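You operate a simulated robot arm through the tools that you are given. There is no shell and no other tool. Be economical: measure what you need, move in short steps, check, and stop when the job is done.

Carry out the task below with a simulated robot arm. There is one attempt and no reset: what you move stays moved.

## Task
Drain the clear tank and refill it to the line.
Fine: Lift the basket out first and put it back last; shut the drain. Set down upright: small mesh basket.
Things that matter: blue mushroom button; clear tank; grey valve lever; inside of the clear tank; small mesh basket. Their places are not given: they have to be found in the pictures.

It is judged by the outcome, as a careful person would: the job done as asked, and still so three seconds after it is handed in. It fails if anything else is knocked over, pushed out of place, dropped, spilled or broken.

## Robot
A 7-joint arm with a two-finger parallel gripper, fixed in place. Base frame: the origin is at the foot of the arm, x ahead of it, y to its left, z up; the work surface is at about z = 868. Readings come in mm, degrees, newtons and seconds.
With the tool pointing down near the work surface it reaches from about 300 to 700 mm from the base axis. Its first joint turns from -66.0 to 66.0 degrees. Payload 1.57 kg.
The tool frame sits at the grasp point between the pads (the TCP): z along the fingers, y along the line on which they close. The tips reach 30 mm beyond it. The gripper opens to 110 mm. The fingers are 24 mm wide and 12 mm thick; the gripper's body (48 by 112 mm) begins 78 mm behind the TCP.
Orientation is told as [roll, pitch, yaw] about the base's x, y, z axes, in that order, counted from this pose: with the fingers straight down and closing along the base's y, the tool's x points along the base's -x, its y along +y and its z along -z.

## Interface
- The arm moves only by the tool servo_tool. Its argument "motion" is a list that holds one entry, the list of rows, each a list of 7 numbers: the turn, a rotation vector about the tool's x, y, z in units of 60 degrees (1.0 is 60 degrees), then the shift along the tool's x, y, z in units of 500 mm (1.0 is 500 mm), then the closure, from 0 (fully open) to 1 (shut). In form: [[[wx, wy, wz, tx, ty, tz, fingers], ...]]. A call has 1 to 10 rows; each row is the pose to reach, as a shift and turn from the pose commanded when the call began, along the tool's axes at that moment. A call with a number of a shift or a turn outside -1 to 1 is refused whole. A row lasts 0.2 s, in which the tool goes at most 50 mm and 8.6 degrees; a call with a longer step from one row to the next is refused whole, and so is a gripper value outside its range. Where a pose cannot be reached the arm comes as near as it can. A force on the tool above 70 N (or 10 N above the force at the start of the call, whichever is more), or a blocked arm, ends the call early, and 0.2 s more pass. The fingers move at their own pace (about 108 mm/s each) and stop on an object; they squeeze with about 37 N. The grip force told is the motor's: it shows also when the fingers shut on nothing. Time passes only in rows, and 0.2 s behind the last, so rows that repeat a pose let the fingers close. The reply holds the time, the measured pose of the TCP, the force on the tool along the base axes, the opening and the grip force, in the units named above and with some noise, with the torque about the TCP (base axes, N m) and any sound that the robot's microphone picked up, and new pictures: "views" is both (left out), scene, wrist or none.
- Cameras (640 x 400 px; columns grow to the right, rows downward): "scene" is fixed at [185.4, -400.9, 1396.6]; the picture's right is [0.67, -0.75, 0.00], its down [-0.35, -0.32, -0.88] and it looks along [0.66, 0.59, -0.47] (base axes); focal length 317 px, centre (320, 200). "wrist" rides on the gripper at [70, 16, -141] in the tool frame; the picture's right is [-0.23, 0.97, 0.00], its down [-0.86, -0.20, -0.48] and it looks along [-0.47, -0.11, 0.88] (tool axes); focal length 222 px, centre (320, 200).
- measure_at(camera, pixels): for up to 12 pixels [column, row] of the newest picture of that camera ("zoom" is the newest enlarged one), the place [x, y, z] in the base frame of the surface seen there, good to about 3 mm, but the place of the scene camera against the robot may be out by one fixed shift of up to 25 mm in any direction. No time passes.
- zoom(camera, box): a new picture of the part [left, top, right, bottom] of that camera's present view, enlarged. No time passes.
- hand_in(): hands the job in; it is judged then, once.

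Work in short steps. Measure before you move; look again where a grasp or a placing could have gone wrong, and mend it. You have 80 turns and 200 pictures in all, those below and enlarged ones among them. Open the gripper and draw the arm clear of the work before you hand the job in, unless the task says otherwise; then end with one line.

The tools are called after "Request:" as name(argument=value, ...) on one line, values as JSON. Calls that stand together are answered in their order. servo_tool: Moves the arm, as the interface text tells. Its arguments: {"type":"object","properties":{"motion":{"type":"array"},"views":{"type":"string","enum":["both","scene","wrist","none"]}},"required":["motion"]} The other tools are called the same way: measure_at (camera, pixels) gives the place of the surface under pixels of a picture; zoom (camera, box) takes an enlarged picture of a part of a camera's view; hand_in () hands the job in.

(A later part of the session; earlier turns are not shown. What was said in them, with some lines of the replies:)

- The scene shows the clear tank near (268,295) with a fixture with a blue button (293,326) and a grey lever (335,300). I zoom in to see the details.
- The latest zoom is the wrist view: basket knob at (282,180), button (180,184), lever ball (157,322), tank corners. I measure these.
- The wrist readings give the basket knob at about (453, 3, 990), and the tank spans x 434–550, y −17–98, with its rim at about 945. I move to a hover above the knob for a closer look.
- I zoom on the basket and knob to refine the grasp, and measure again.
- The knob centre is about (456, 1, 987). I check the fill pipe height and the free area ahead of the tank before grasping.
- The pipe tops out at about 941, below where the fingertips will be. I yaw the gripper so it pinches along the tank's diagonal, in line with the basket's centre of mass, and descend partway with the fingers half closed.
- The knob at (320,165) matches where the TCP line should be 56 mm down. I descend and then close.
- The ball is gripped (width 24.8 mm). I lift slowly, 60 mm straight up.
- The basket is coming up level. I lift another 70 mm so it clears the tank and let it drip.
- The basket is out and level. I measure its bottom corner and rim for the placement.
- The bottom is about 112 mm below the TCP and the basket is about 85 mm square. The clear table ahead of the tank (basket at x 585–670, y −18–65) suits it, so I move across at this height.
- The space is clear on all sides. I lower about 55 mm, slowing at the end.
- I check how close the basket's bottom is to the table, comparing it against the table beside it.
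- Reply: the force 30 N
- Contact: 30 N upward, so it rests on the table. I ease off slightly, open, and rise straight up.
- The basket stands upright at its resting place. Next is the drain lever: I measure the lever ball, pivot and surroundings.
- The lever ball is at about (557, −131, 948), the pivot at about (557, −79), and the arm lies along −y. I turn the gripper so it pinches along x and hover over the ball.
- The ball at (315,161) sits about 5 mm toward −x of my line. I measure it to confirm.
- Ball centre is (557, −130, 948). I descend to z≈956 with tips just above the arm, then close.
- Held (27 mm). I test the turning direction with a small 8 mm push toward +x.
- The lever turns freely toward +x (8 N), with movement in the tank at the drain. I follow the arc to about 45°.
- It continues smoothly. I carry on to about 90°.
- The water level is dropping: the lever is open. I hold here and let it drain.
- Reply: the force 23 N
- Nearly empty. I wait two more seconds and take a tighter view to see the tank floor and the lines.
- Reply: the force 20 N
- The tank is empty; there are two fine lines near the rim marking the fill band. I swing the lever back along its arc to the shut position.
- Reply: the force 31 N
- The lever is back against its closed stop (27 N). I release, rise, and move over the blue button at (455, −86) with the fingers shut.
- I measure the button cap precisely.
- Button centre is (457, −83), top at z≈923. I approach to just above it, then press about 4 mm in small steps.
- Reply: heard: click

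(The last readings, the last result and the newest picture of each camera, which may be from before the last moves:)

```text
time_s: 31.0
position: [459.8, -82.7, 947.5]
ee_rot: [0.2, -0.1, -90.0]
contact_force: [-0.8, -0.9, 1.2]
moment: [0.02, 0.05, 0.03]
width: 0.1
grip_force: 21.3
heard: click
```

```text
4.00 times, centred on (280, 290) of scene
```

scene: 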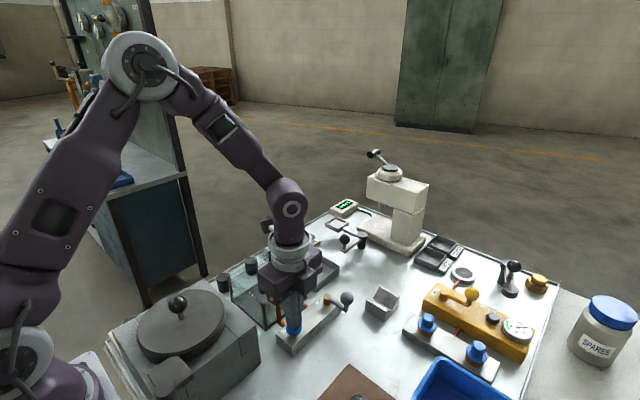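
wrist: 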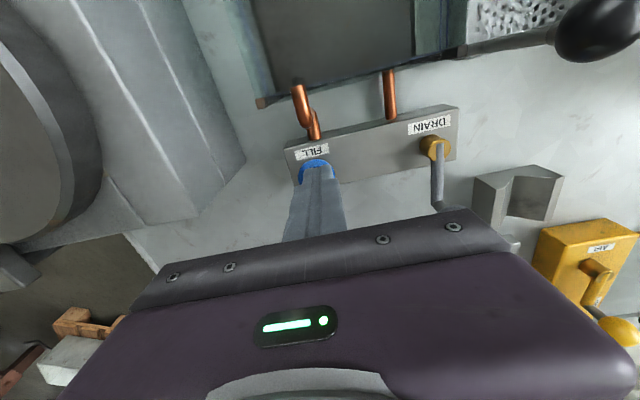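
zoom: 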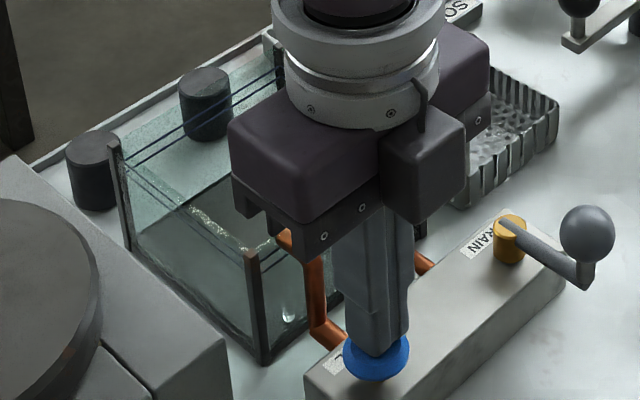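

A click, and water starts to run into the tank. I hold for about 1 s and watch.

Request:
servo_tool(motion=[[[0, 0, 0, 0, 0, 0, 1], [0, 0, 0, 0, 0, 0, 1], [0, 0, 0, 0, 0, 0, 1], [0, 0, 0, 0, 0, 0, 1]]], views="none")

Request:
zoom(camera="scene", box=[220, 240, 320, 320])

Request:
zoom(camera="wrist", box=[240, 0, 480, 150])

```text
time_s: 32.0
position: [457.9, -82.5, 948.9]
ee_rot: [0.1, -0.1, -90.1]
contact_force: [-0.4, 1.2, 2.8]
moment: [0.04, 0.04, 0.04]
width: 0.0
grip_force: 21.4
```

```text
5.00 times, centred on (270, 280) of scene
```

zoom: 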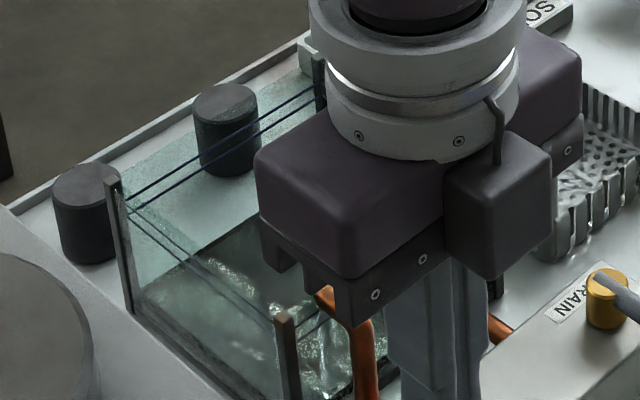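

```text
2.67 times, centred on (360, 75) of wrist
```

zoom: 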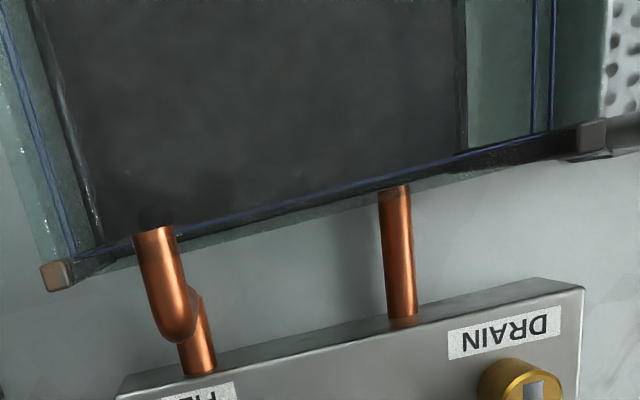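

The level rises while I hold. I take a brief further step with fresh pictures and measure the water surface and the lines.

Request:
servo_tool(motion=[[[0, 0, 0, 0, 0, 0, 1]]], views="wrist")

Request:
measure_at(camera="wrist", pixels=[[340, 40], [370, 30], [300, 50], [441, 40], [447, 40], [433, 20]])

Request:
measure_at(camera="scene", pixels=[[255, 292], [262, 300], [263, 293], [250, 267], [252, 271]])

Request:
zoom(camera="scene", box=[220, 240, 320, 320])

```text
time_s: 32.4
position: [457.5, -83.2, 947.1]
ee_rot: [0.1, -0.1, -90.0]
contact_force: [-0.6, 0.3, 3.1]
moment: [0.02, 0.0, 0.0]
width: 0.0
grip_force: 20.8
```

wrist: 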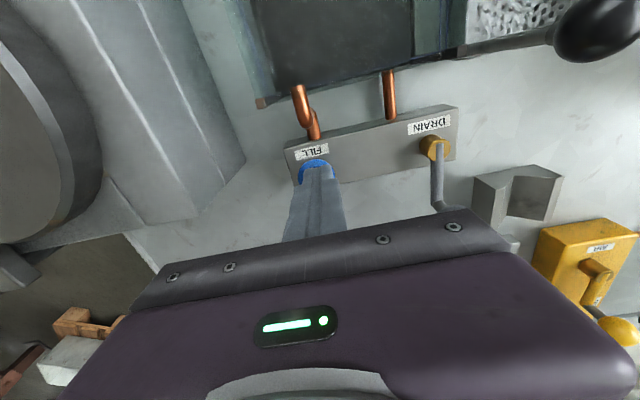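

```text
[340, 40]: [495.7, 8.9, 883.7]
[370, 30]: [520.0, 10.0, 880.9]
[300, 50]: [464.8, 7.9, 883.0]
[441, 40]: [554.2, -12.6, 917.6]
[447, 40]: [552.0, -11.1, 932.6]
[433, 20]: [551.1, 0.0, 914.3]
```

```text
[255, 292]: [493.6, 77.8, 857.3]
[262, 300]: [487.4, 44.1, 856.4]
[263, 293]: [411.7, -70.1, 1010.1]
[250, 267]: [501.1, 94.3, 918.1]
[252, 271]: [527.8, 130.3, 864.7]
```

```text
5.00 times, centred on (270, 280) of scene
```

zoom: 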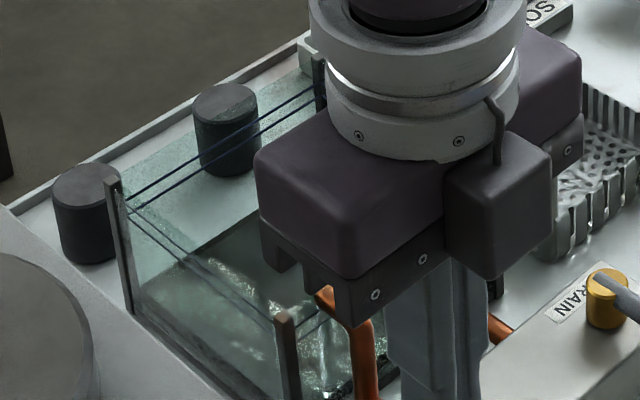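

The surface measures about z 883 by the wrist camera. I measure the two lines on the tank walls.

Request:
measure_at(camera="wrist", pixels=[[440.6, 22.5], [447, 22.5], [441, 10], [447, 10]])

Request:
measure_at(camera="zoom", pixels=[[160, 188], [160, 198], [270, 118], [270, 129], [113, 180], [180, 250], [180, 262], [150, 205]])

Request:
zoom(camera="wrist", box=[240, 0, 480, 150])

```text
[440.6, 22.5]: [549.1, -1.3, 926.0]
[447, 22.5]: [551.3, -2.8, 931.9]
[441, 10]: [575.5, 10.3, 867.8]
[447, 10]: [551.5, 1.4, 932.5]
```

```text
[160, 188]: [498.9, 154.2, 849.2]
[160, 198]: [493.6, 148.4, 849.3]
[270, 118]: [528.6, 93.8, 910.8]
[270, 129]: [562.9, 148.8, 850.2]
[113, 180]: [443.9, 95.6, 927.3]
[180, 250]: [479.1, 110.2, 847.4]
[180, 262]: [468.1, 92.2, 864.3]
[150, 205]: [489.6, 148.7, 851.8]
```

```text
2.67 times, centred on (360, 75) of wrist
```

zoom: 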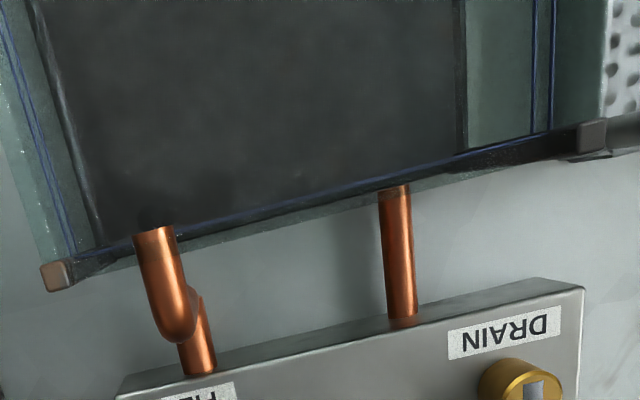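

The lines are at about z 925 and 932 and water is at about 883 after 1.5 s of filling (about 5 mm/s). I hold 2 s more and re-measure.

Request:
servo_tool(motion=[[[0, 0, 0, 0, 0, 0, 1], [0, 0, 0, 0, 0, 0, 1], [0, 0, 0, 0, 0, 0, 1], [0, 0, 0, 0, 0, 0, 1], [0, 0, 0, 0, 0, 0, 1], [0, 0, 0, 0, 0, 0, 1], [0, 0, 0, 0, 0, 0, 1], [0, 0, 0, 0, 0, 0, 1], [0, 0, 0, 0, 0, 0, 1]]], views="wrist")

Request:
measure_at(camera="wrist", pixels=[[340, 40], [370, 30], [300, 50], [320, 20], [390, 20], [350, 10]])

Request:
zoom(camera="scene", box=[220, 240, 320, 320])

```text
time_s: 34.4
position: [457.7, -83.3, 947.7]
ee_rot: [0.1, -0.1, -90.0]
contact_force: [1.0, 0.4, 2.4]
moment: [0.06, -0.04, 0.02]
width: 0.0
grip_force: 22.0
```

wrist: 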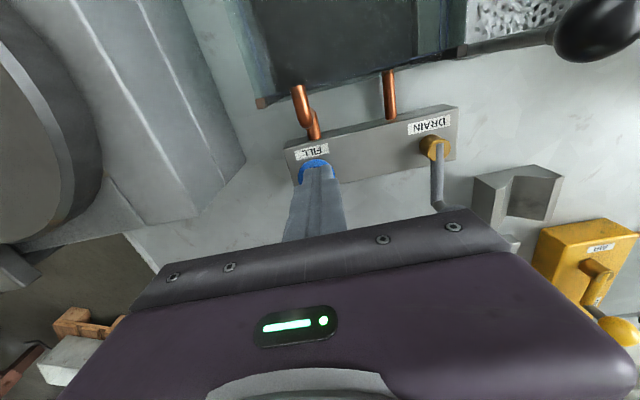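

```text
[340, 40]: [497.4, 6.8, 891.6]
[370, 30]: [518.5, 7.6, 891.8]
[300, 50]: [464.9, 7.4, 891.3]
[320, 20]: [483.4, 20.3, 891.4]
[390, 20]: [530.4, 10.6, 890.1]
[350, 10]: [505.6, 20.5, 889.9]
```

```text
5.00 times, centred on (270, 280) of scene
```

zoom: 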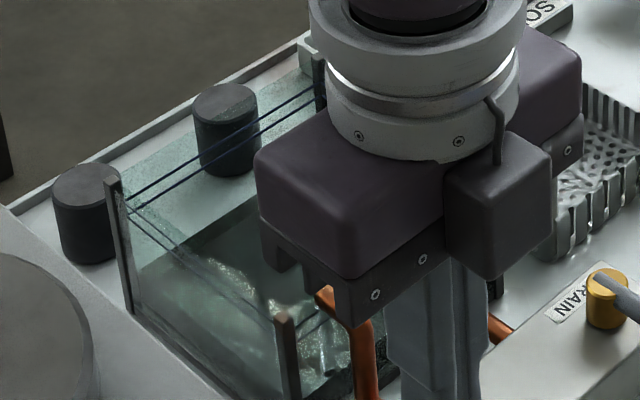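

The rate is about 4 mm/s (now 891). I hold about 6.5 s more, then check at about 917.

Request:
servo_tool(motion=[[[0, 0, 0, 0, 0, 0, 1], [0, 0, 0, 0, 0, 0, 1], [0, 0, 0, 0, 0, 0, 1], [0, 0, 0, 0, 0, 0, 1], [0, 0, 0, 0, 0, 0, 1], [0, 0, 0, 0, 0, 0, 1], [0, 0, 0, 0, 0, 0, 1], [0, 0, 0, 0, 0, 0, 1], [0, 0, 0, 0, 0, 0, 1], [0, 0, 0, 0, 0, 0, 1]]], views="none")

Request:
servo_tool(motion=[[[0, 0, 0, 0, 0, 0, 1], [0, 0, 0, 0, 0, 0, 1], [0, 0, 0, 0, 0, 0, 1], [0, 0, 0, 0, 0, 0, 1], [0, 0, 0, 0, 0, 0, 1], [0, 0, 0, 0, 0, 0, 1], [0, 0, 0, 0, 0, 0, 1], [0, 0, 0, 0, 0, 0, 1], [0, 0, 0, 0, 0, 0, 1], [0, 0, 0, 0, 0, 0, 1]]], views="wrist")

Request:
measure_at(camera="wrist", pixels=[[340, 40], [370, 30], [300, 50], [320, 20], [390, 20], [350, 10]])

Request:
zoom(camera="wrist", box=[240, 0, 480, 150])

Request:
zoom(camera="scene", box=[220, 240, 320, 320])

```text
time_s: 36.6
position: [458.2, -83.6, 947.7]
ee_rot: [0.1, -0.1, -90.0]
contact_force: [0.3, 0.3, 3.0]
moment: [0.03, 0.01, 0.01]
width: 0.2
grip_force: 21.4
```

```text
time_s: 38.8
position: [458.4, -82.6, 948.0]
ee_rot: [0.1, -0.1, -90.0]
contact_force: [0.1, -0.1, 2.4]
moment: [0.04, -0.02, 0.01]
width: 0.0
grip_force: 21.0
```

wrist: 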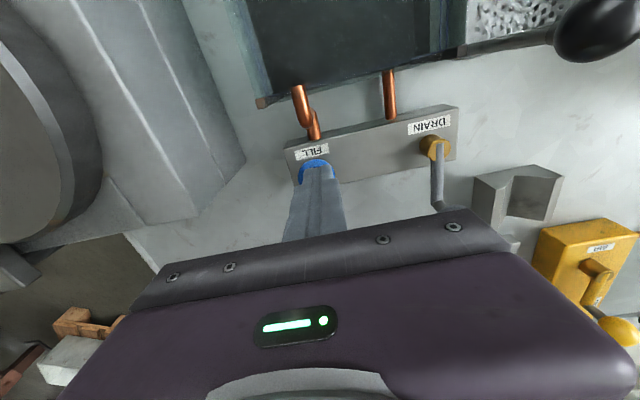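

```text
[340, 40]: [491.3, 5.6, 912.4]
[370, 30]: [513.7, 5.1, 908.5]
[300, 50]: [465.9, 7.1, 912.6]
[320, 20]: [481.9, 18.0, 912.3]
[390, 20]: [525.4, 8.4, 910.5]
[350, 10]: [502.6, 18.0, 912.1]
```

```text
2.67 times, centred on (360, 75) of wrist
```

zoom: 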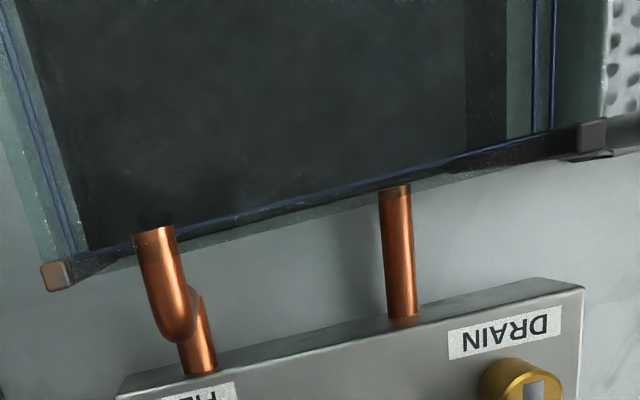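

```text
5.00 times, centred on (270, 280) of scene
```

zoom: 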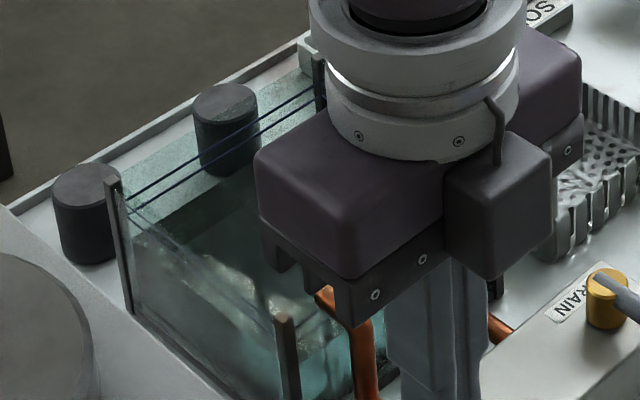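

The level is about 911–912, and the picture geometry puts the lines at about 924 and 932. I hold 1.8 s more and check.

Request:
servo_tool(motion=[[[0, 0, 0, 0, 0, 0, 1], [0, 0, 0, 0, 0, 0, 1], [0, 0, 0, 0, 0, 0, 1], [0, 0, 0, 0, 0, 0, 1], [0, 0, 0, 0, 0, 0, 1], [0, 0, 0, 0, 0, 0, 1], [0, 0, 0, 0, 0, 0, 1], [0, 0, 0, 0, 0, 0, 1]]], views="wrist")

Request:
measure_at(camera="wrist", pixels=[[340, 40], [370, 30], [300, 50], [320, 20], [390, 20], [350, 10]])

Request:
zoom(camera="wrist", box=[240, 0, 480, 150])

Request:
zoom(camera="scene", box=[220, 240, 320, 320])

```text
time_s: 40.6
position: [458.4, -82.2, 947.1]
ee_rot: [0.1, -0.1, -90.0]
contact_force: [0.9, -0.2, 2.0]
moment: [0.05, -0.03, 0.03]
width: 0.0
grip_force: 21.4
```

wrist: 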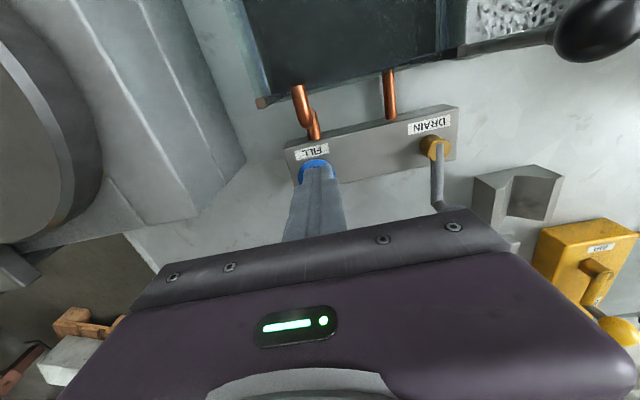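

```text
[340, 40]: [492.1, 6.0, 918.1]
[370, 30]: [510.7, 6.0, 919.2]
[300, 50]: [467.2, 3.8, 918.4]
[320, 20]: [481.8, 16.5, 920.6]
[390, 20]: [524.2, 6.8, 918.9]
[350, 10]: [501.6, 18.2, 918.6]
```

```text
2.67 times, centred on (360, 75) of wrist
```

zoom: 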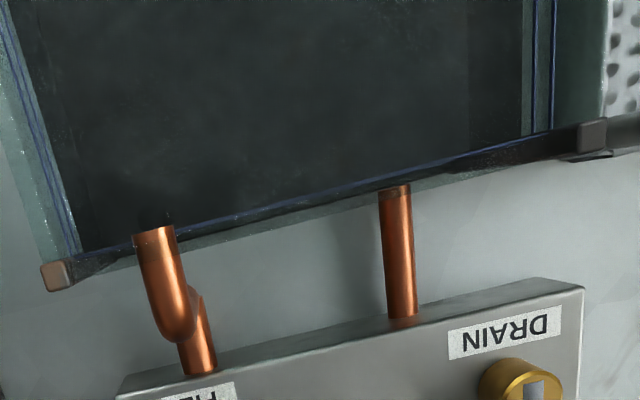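

```text
5.00 times, centred on (270, 280) of scene
```

zoom: 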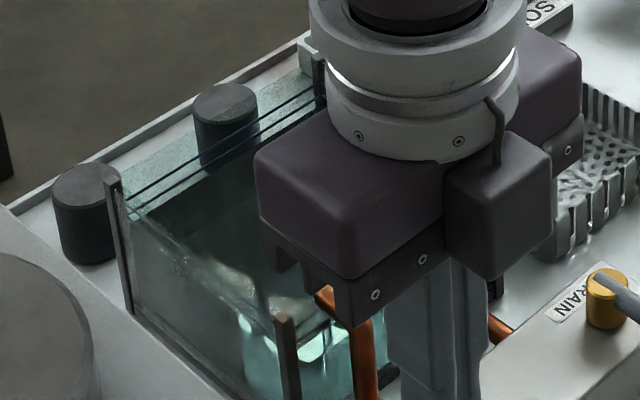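

The level is about 919, rising at 4.1 mm/s. I hold 1.8 s more and then lift off 20 mm, aiming for about 927.

Request:
servo_tool(motion=[[[0, 0, 0, 0, 0, 0, 1], [0, 0, 0, 0, 0, 0, 1], [0, 0, 0, 0, 0, 0, 1], [0, 0, 0, 0, 0, 0, 1], [0, 0, 0, 0, 0, 0, 1], [0, 0, 0, 0, 0, 0, 1], [0, 0, 0, 0, 0, 0, 1], [0, 0, 0, 0, 0, 0, 1], [0, 0, 0, 0, 0, 0, 1], [0, 0, 0, 0, 0, -0.05, 1]]], views="wrist")

Request:
measure_at(camera="wrist", pixels=[[340, 40], [370, 30], [300, 50], [320, 30], [390, 30], [350, 30]])

Request:
zoom(camera="wrist", box=[240, 0, 480, 150])

Request:
zoom(camera="scene", box=[220, 240, 320, 320])

```text
time_s: 42.8
position: [459.4, -83.0, 973.2]
ee_rot: [0.0, -0.1, -90.0]
contact_force: [-0.1, -0.4, 0.0]
moment: [-0.01, 0.04, 0.01]
width: 0.0
grip_force: 21.8
```

wrist: 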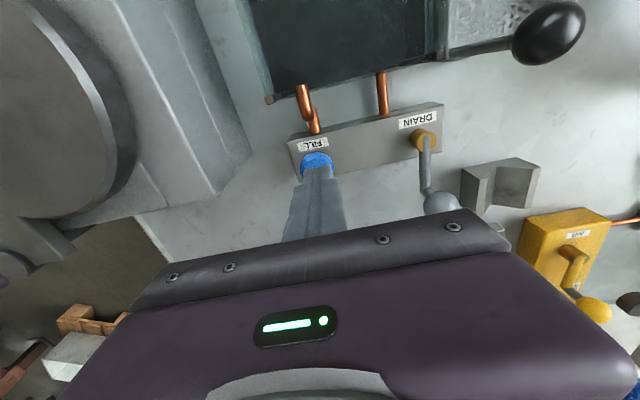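

```text
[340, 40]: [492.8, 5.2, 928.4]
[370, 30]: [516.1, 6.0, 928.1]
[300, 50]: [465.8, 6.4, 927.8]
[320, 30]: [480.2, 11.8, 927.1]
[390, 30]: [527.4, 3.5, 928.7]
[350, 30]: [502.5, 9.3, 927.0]
```

```text
2.67 times, centred on (360, 75) of wrist
```

zoom: 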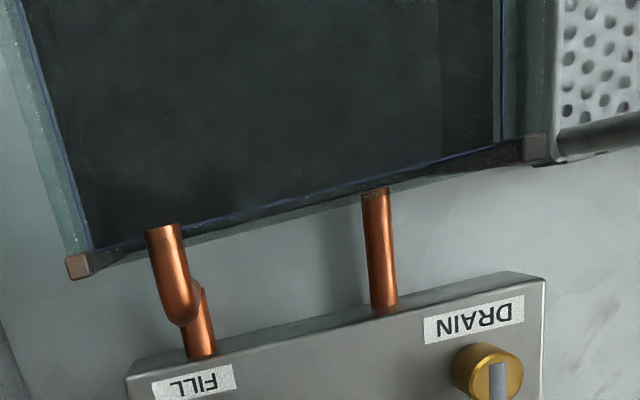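

```text
5.00 times, centred on (270, 280) of scene
```

zoom: 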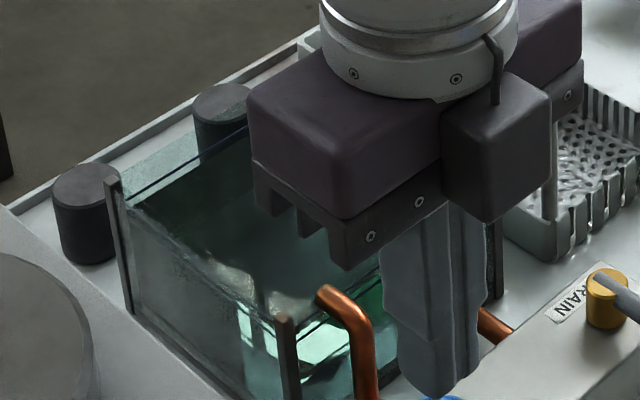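

The level reads about 928, between the lines. I rise further and check right away that the flow has stopped.

Request:
servo_tool(motion=[[[0, 0, 0, 0, 0, -0.01, 1]]], views="wrist")

Request:
measure_at(camera="wrist", pixels=[[340, 40], [370, 30], [300, 50], [320, 30], [390, 30], [350, 30]])

Request:
zoom(camera="wrist", box=[240, 0, 480, 150])

```text
time_s: 43.2
position: [458.7, -83.4, 977.6]
ee_rot: [0.1, -0.1, -90.0]
contact_force: [-0.3, -0.5, 0.6]
moment: [-0.01, 0.01, -0.01]
width: 0.0
grip_force: 20.6
```

wrist: 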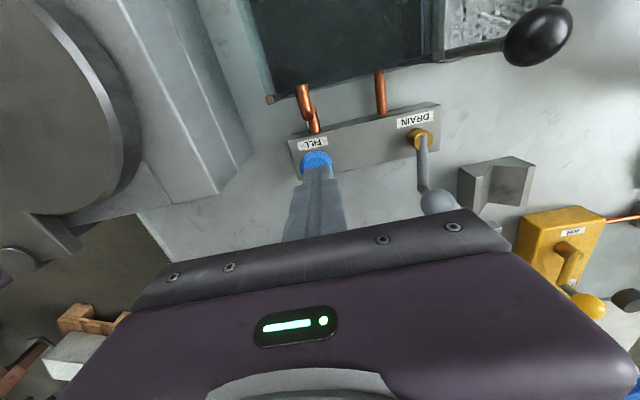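

```text
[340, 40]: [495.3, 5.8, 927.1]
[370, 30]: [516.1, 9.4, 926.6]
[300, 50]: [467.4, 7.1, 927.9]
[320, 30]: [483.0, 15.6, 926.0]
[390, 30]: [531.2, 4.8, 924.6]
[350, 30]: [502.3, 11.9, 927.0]
```

```text
2.67 times, centred on (360, 75) of wrist
```

zoom: 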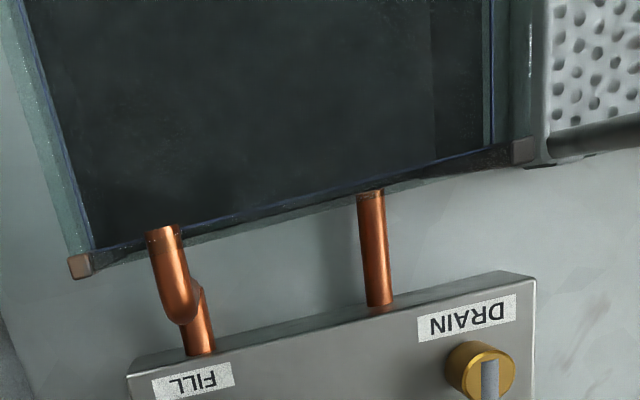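

The flow stopped on release and the level holds at about 927, between the lines. I rise and return above the basket knob (585, −19) at yaw −45°.

Request:
servo_tool(motion=[[[0, 0, 0, 0, 0, -0.09, 1], [0, 0, 0, 0, 0, -0.18, 0.6], [0, 0, -0.125, 0.02, 0.042, -0.22, 0.6], [0, 0, -0.25, 0.042, 0.084, -0.22, 0.6], [0, 0, -0.375, 0.064, 0.127, -0.22, 0.6], [0, 0, -0.5, 0.085, 0.17, -0.22, 0.6], [0, 0, -0.625, 0.106, 0.212, -0.22, 0.6], [0, 0, -0.75, 0.128, 0.254, -0.22, 0.6], [0, 0, -0.75, 0.128, 0.254, -0.17, 0.6], [0, 0, -0.75, 0.128, 0.254, -0.13, 0.6]]])

Request:
measure_at(camera="wrist", pixels=[[320, 167], [314, 167], [326, 167], [320, 160]])

Request:
zoom(camera="scene", box=[220, 230, 380, 340])

```text
time_s: 45.4
position: [584.0, -17.0, 1043.0]
ee_rot: [0.1, -0.1, -45.1]
contact_force: [-0.3, 1.3, 0.2]
moment: [-0.04, 0.0, -0.02]
width: 43.9
grip_force: 0.1
```

scene: 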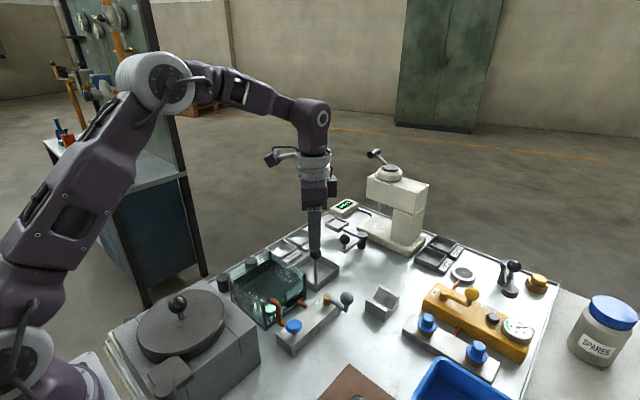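
wrist: 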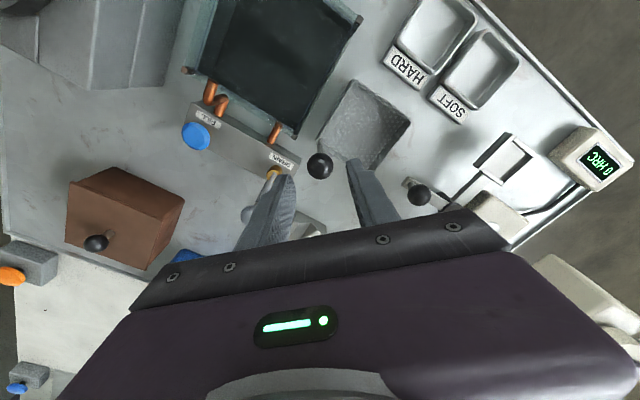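

```text
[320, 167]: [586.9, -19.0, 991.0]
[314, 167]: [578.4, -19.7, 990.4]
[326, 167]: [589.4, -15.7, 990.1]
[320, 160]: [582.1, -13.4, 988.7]
```

```text
3.64 times, centred on (300, 285) of scene
```

zoom: 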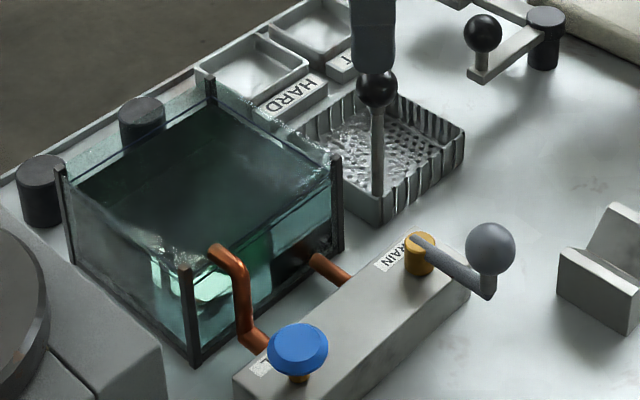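

The knob is aligned under the gripper. I descend to z≈981 and close on it.

Request:
servo_tool(motion=[[[0, 0, 0, 0, 0, 0.05, 0.6], [0, 0, 0, 0, 0, 0.1, 0.6], [0, 0, 0, 0, 0, 0.124, 0.6], [0, 0, 0, 0, 0, 0.124, 0.6], [0, 0, 0, 0, 0, 0.124, 1], [0, 0, 0, 0, 0, 0.124, 1], [0, 0, 0, 0, 0, 0.124, 1]]], views="wrist")

```text
time_s: 47.0
position: [585.8, -18.7, 981.9]
ee_rot: [0.0, -0.1, -45.0]
contact_force: [-0.3, -0.2, 0.2]
moment: [-0.07, 0.07, 0.01]
width: 25.0
grip_force: 35.8
```

wrist: 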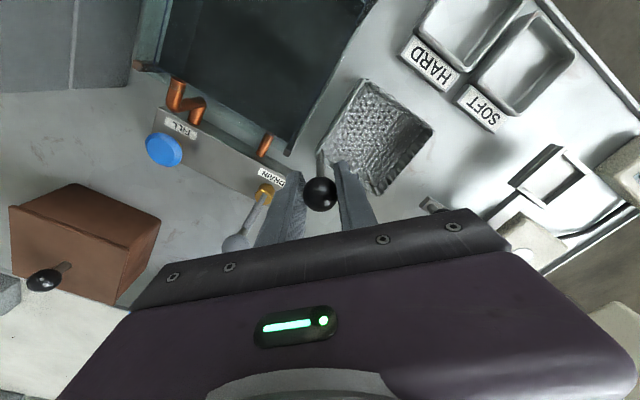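

The ball is gripped (25 mm). I lift straight up 140 mm so the basket bottom clears the tank rim.

Request:
servo_tool(motion=[[[0, 0, 0, 0, 0, -0.02, 1], [0, 0, 0, 0, 0, -0.05, 1], [0, 0, 0, 0, 0, -0.09, 1], [0, 0, 0, 0, 0, -0.14, 1], [0, 0, 0, 0, 0, -0.19, 1], [0, 0, 0, 0, 0, -0.24, 1], [0, 0, 0, 0, 0, -0.28, 1], [0, 0, 0, 0, 0, -0.28, 1]]])

Request:
zoom(camera="scene", box=[220, 200, 380, 340])

```text
time_s: 48.8
position: [585.1, -16.2, 1120.9]
ee_rot: [0.1, -0.1, -45.0]
contact_force: [-0.1, -0.1, -1.6]
moment: [-0.03, 0.04, -0.01]
width: 24.6
grip_force: 36.7
```

scene: 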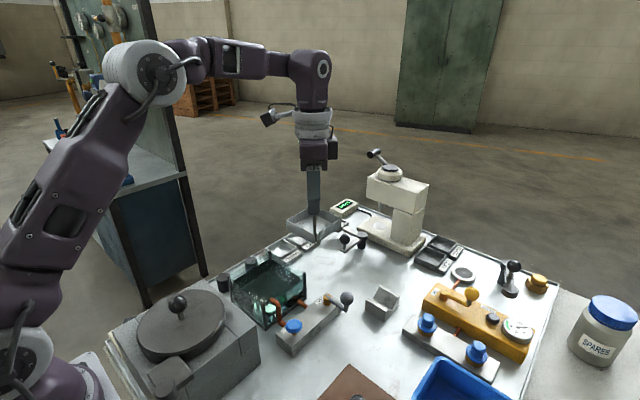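
wrist: 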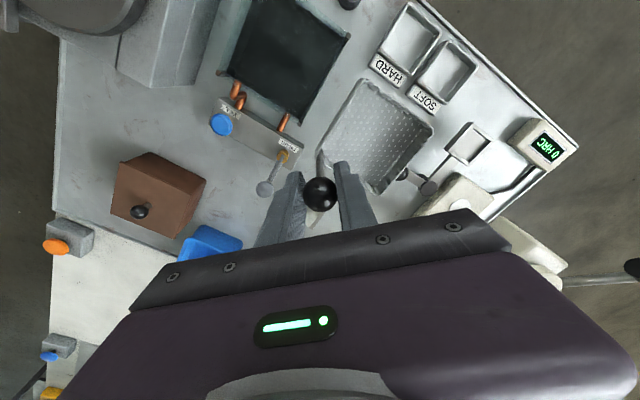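

```text
2.86 times, centred on (300, 270) of scene
```

zoom: 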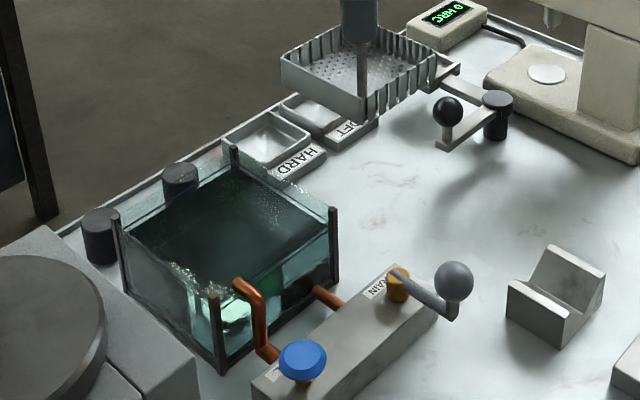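

The basket hangs level. I move it back over the tank to its original x, y (454, 0).

Request:
servo_tool(motion=[[[0, 0, 0, 0.026, -0.02, 0, 1], [0, 0, 0, 0.06, -0.045, 0, 1], [0, 0, 0, 0.1, -0.076, 0, 1], [0, 0, 0, 0.14, -0.106, 0, 1], [0, 0, 0, 0.18, -0.136, 0, 1], [0, 0, 0, 0.21, -0.159, 0, 1], [0, 0, 0, 0.21, -0.159, 0, 1], [0, 0, 0, 0.21, -0.159, 0, 1]]])

Request:
measure_at(camera="wrist", pixels=[[368, 80], [430, 124], [382, 192], [322, 152]])

Request:
zoom(camera="wrist", box=[280, 50, 460, 210])

```text
time_s: 50.6
position: [455.0, 1.4, 1121.6]
ee_rot: [-0.1, -0.1, -45.0]
contact_force: [-0.5, 0.1, -1.3]
moment: [-0.05, 0.05, 0.0]
width: 24.7
grip_force: 36.2
```

scene: 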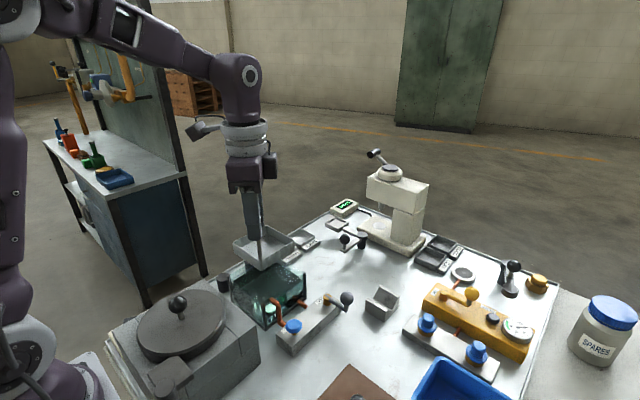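
wrist: 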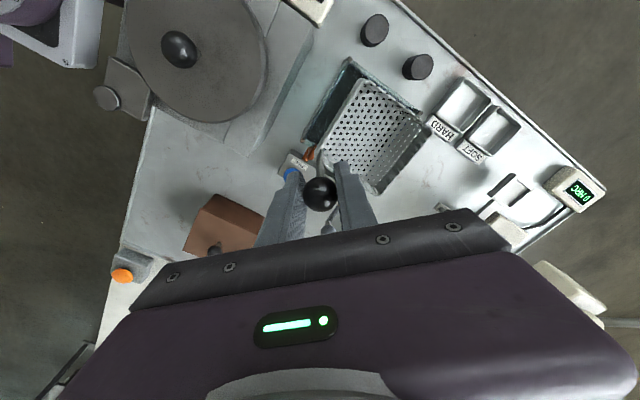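

```text
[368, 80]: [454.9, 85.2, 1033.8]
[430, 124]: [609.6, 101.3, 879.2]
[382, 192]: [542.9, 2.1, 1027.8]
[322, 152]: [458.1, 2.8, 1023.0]
```

```text
2.50 times, centred on (370, 130) of wrist
```

zoom: 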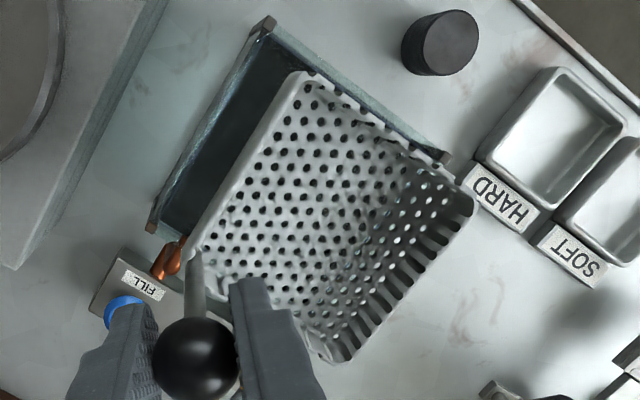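

Position matches the original pick within a couple of mm. I lower to z≈1045, so the basket enters the tank, and check for contact.

Request:
servo_tool(motion=[[[0, 0, 0, 0.002, -0.002, 0.03, 1], [0, 0, 0, 0.002, -0.002, 0.06, 1], [0, 0, 0, 0.002, -0.002, 0.09, 1], [0, 0, 0, 0.002, -0.002, 0.12, 1], [0, 0, 0, 0.002, -0.002, 0.15, 1], [0, 0, 0, 0.002, -0.002, 0.15, 1]]])

Request:
zoom(camera="wrist", box=[270, 30, 470, 210])

Request:
zoom(camera="scene", box=[210, 230, 330, 340])

```text
time_s: 52.0
position: [453.1, -0.8, 1046.0]
ee_rot: [0.0, -0.1, -45.0]
contact_force: [-0.9, -0.1, -1.7]
moment: [0.0, 0.06, -0.01]
width: 24.4
grip_force: 36.5
```

scene: 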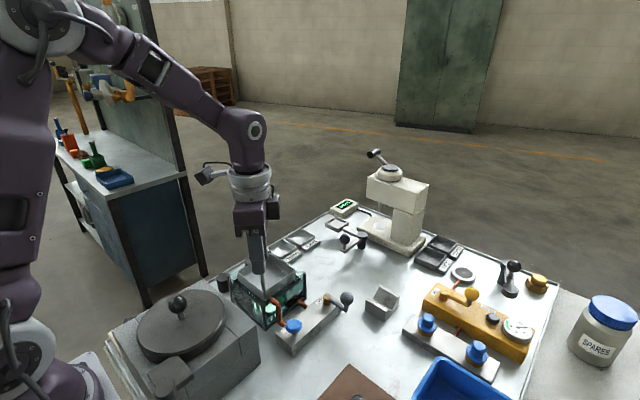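
wrist: 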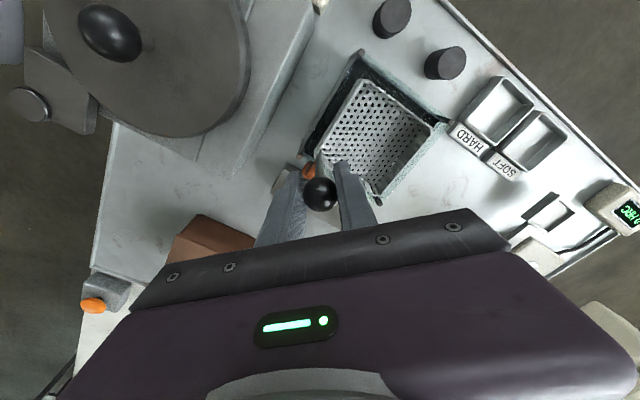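

```text
2.22 times, centred on (370, 120) of wrist
```

zoom: 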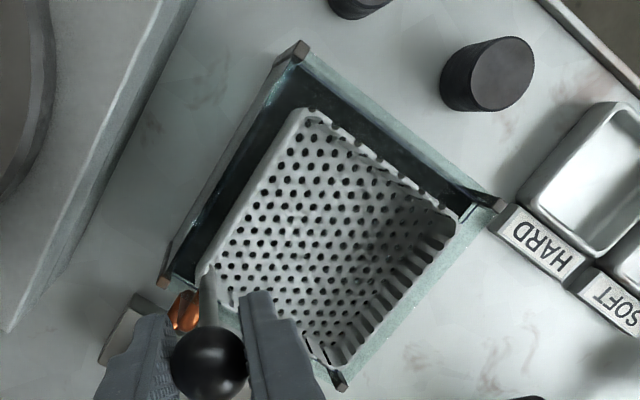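

```text
3.64 times, centred on (270, 285) of scene
```

zoom: 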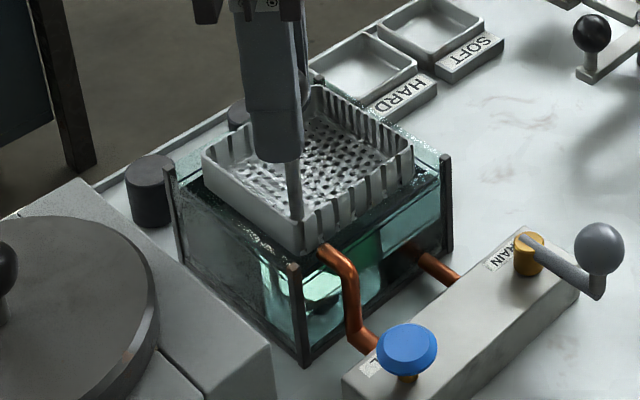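

It's entering cleanly. I lower slowly to about 990, in small steps to avoid splashing.

Request:
servo_tool(motion=[[[0, 0, 0, 0, 0, 0.012, 1], [0, 0, 0, 0, 0, 0.024, 1], [0, 0, 0, 0, 0, 0.036, 1], [0, 0, 0, 0, 0, 0.048, 1], [0, 0, 0, 0, 0, 0.06, 1], [0, 0, 0, 0, 0, 0.072, 1], [0, 0, 0, 0, 0, 0.084, 1], [0, 0, 0, 0, 0, 0.096, 1], [0, 0, 0, 0, 0, 0.106, 1], [0, 0, 0, 0, 0, 0.11, 1]]])

```text
time_s: 54.2
position: [451.8, 0.0, 990.5]
ee_rot: [0.0, -0.1, -45.0]
contact_force: [-0.2, 0.4, -1.6]
moment: [-0.01, 0.02, 0.01]
width: 24.7
grip_force: 36.1
```

scene: 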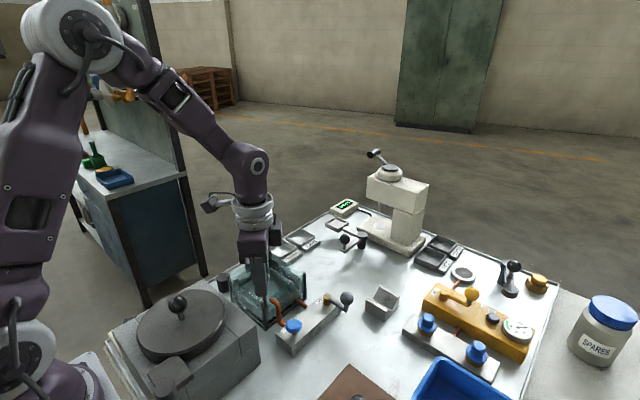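
wrist: 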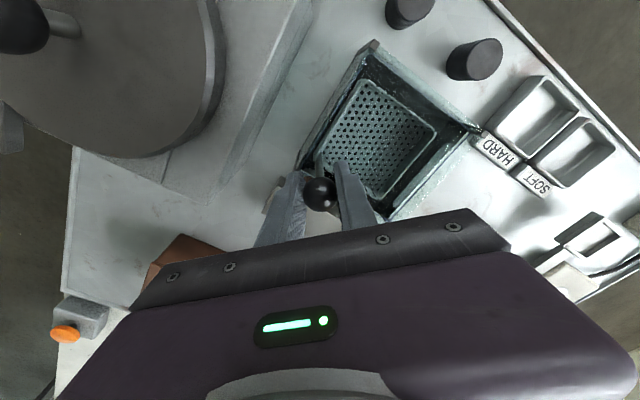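

No contact yet. I ease down up to 3.5 mm until it rests on the floor.

Request:
servo_tool(motion=[[[0, 0, 0, 0, 0, 0.002, 1], [0, 0, 0, 0, 0, 0.004, 1], [0, 0, 0, 0, 0, 0.006, 1], [0, 0, 0, 0, 0, 0.007, 1]]], views="none")

```text
time_s: 55.2
position: [455.3, -1.2, 986.2]
ee_rot: [0.1, -0.1, -45.0]
contact_force: [-0.7, -0.5, 0.8]
moment: [0.1, -0.05, 0.02]
width: 24.7
grip_force: 36.9
```

Request:
servo_tool(motion=[[[0, 0, 0, 0, 0, 0.002, 1], [0, 0, 0, 0, 0, 0.003, 1]]], views="none")

```text
time_s: 55.8
position: [454.3, -0.4, 986.4]
ee_rot: [0.0, -0.1, -44.9]
contact_force: [-3.9, -1.8, 20.5]
moment: [0.19, 0.21, 0.01]
width: 24.7
grip_force: 36.4
```

Contact at 20 N: it sits on the tank floor. I ease off 1.5 mm, open, and rise straight up.

Request:
servo_tool(motion=[[[0, 0, 0, 0, 0, -0.003, 1], [0, 0, 0, 0, 0, -0.003, 0.6], [0, 0, 0, 0, 0, -0.003, 0.6], [0, 0, 0, 0, 0, -0.003, 0.6], [0, 0, 0, 0, 0, -0.05, 0.6], [0, 0, 0, 0, 0, -0.12, 0.6], [0, 0, 0, 0, 0, -0.2, 0.6], [0, 0, 0, 0, 0, -0.28, 0.6], [0, 0, 0, 0, 0, -0.28, 0.6]]])

Request:
zoom(camera="wrist", box=[260, 40, 460, 180])

Request:
zoom(camera="scene", box=[210, 240, 370, 350])

```text
time_s: 57.8
position: [453.2, 0.9, 1124.3]
ee_rot: [0.0, -0.1, -45.0]
contact_force: [-0.4, -0.4, 0.6]
moment: [-0.02, 0.0, 0.02]
width: 43.9
grip_force: 0.1
```

scene: 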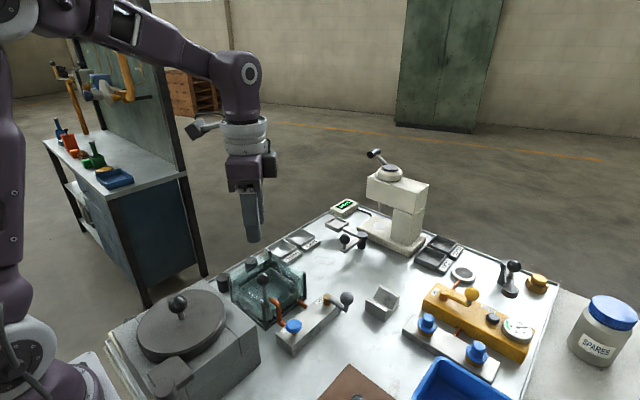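
wrist: 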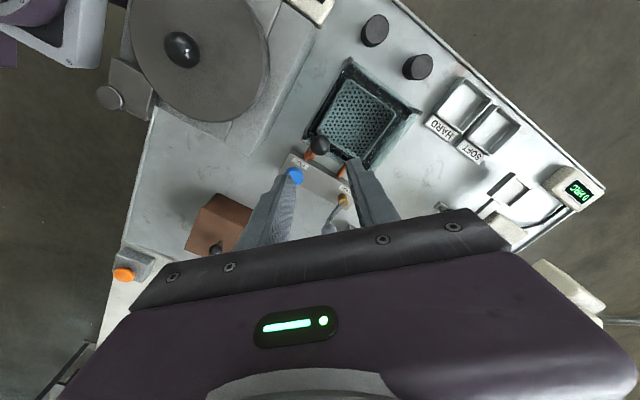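

```text
2.86 times, centred on (360, 110) of wrist
```

zoom: 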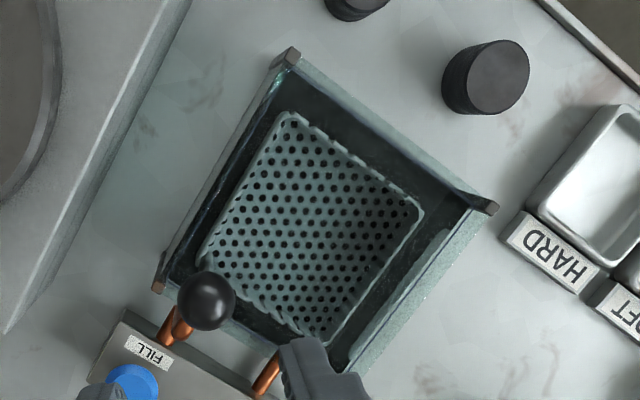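

```text
3.64 times, centred on (290, 295) of scene
```

zoom: 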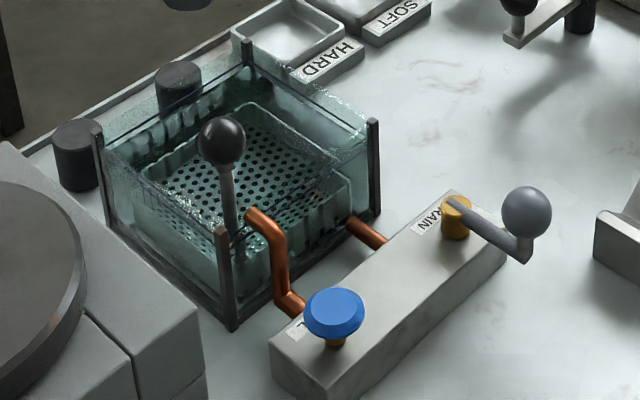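

The basket is back in place and upright, the lever is shut. I verify the final water level through the gaps beside the basket, with a tighter view of the lines.

Request:
measure_at(camera="wrist", pixels=[[384, 92], [400, 140], [330, 110], [360, 115], [355, 125], [372, 82], [393, 100]])

Request:
zoom(camera="wrist", box=[300, 50, 430, 170])

Request:
zoom(camera="scene", box=[225, 245, 315, 320])

```text
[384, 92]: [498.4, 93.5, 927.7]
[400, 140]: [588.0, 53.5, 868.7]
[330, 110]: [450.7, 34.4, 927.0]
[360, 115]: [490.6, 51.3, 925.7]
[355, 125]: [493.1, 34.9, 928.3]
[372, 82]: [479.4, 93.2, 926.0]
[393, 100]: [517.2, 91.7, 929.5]
```

```text
3.33 times, centred on (365, 110) of wrist
```

zoom: 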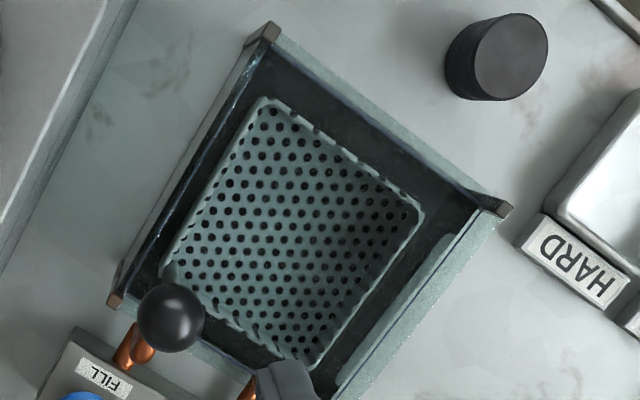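

```text
5.33 times, centred on (270, 282) of scene
```

zoom: 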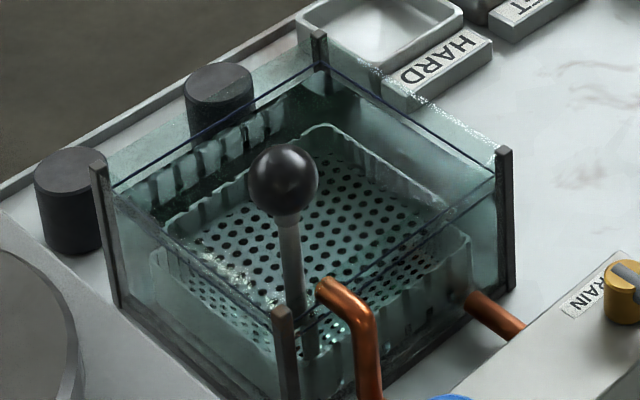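

The level is steady at about 927–928, between the lower and upper lines. I draw the arm up, clear of the work, with the gripper open.

Request:
servo_tool(motion=[[[0, 0, 0, 0, 0, -0.08, 0.3], [0, 0, 0, 0, 0, -0.16, 0], [0, 0, 0, 0, 0, -0.24, 0], [0, 0, 0, 0, 0, -0.3, 0], [0, 0, 0, 0, 0, -0.3, 0]]], views="scene")

Request:
zoom(camera="scene", box=[225, 245, 375, 345])

```text
time_s: 59.0
position: [453.6, 1.2, 1275.3]
ee_rot: [-0.1, -0.1, -44.9]
contact_force: [0.0, -0.4, 0.2]
moment: [0.01, 0.0, 0.0]
width: 110.0
grip_force: 0.0
```

scene: 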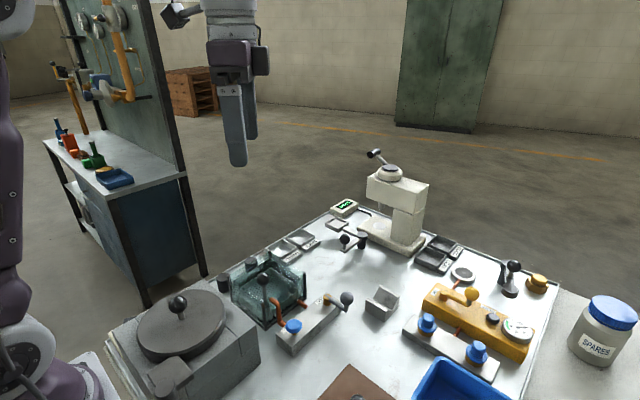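

```text
4.00 times, centred on (300, 295) of scene
```

zoom: 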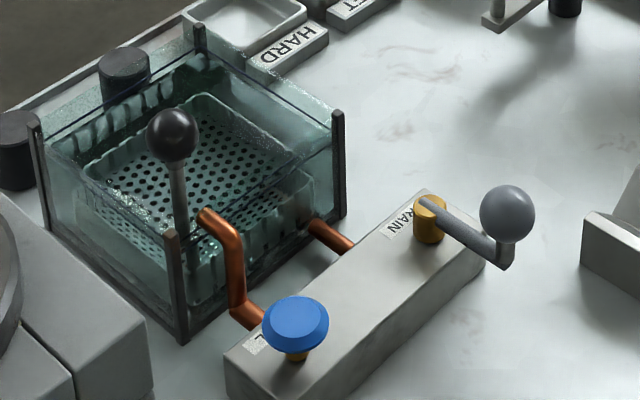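

Everything is in place: the drain is shut, water is at the line, the basket is upright in the tank, and the arm is clear. I hand in.

Request:
hand_in()

```text
The job is handed in.
```

The tank was drained and refilled to about z 927 mm, between the two fill lines (about 924 and 932 mm); the drain is shut, the basket is back upright in the tank, and the job is handed in.
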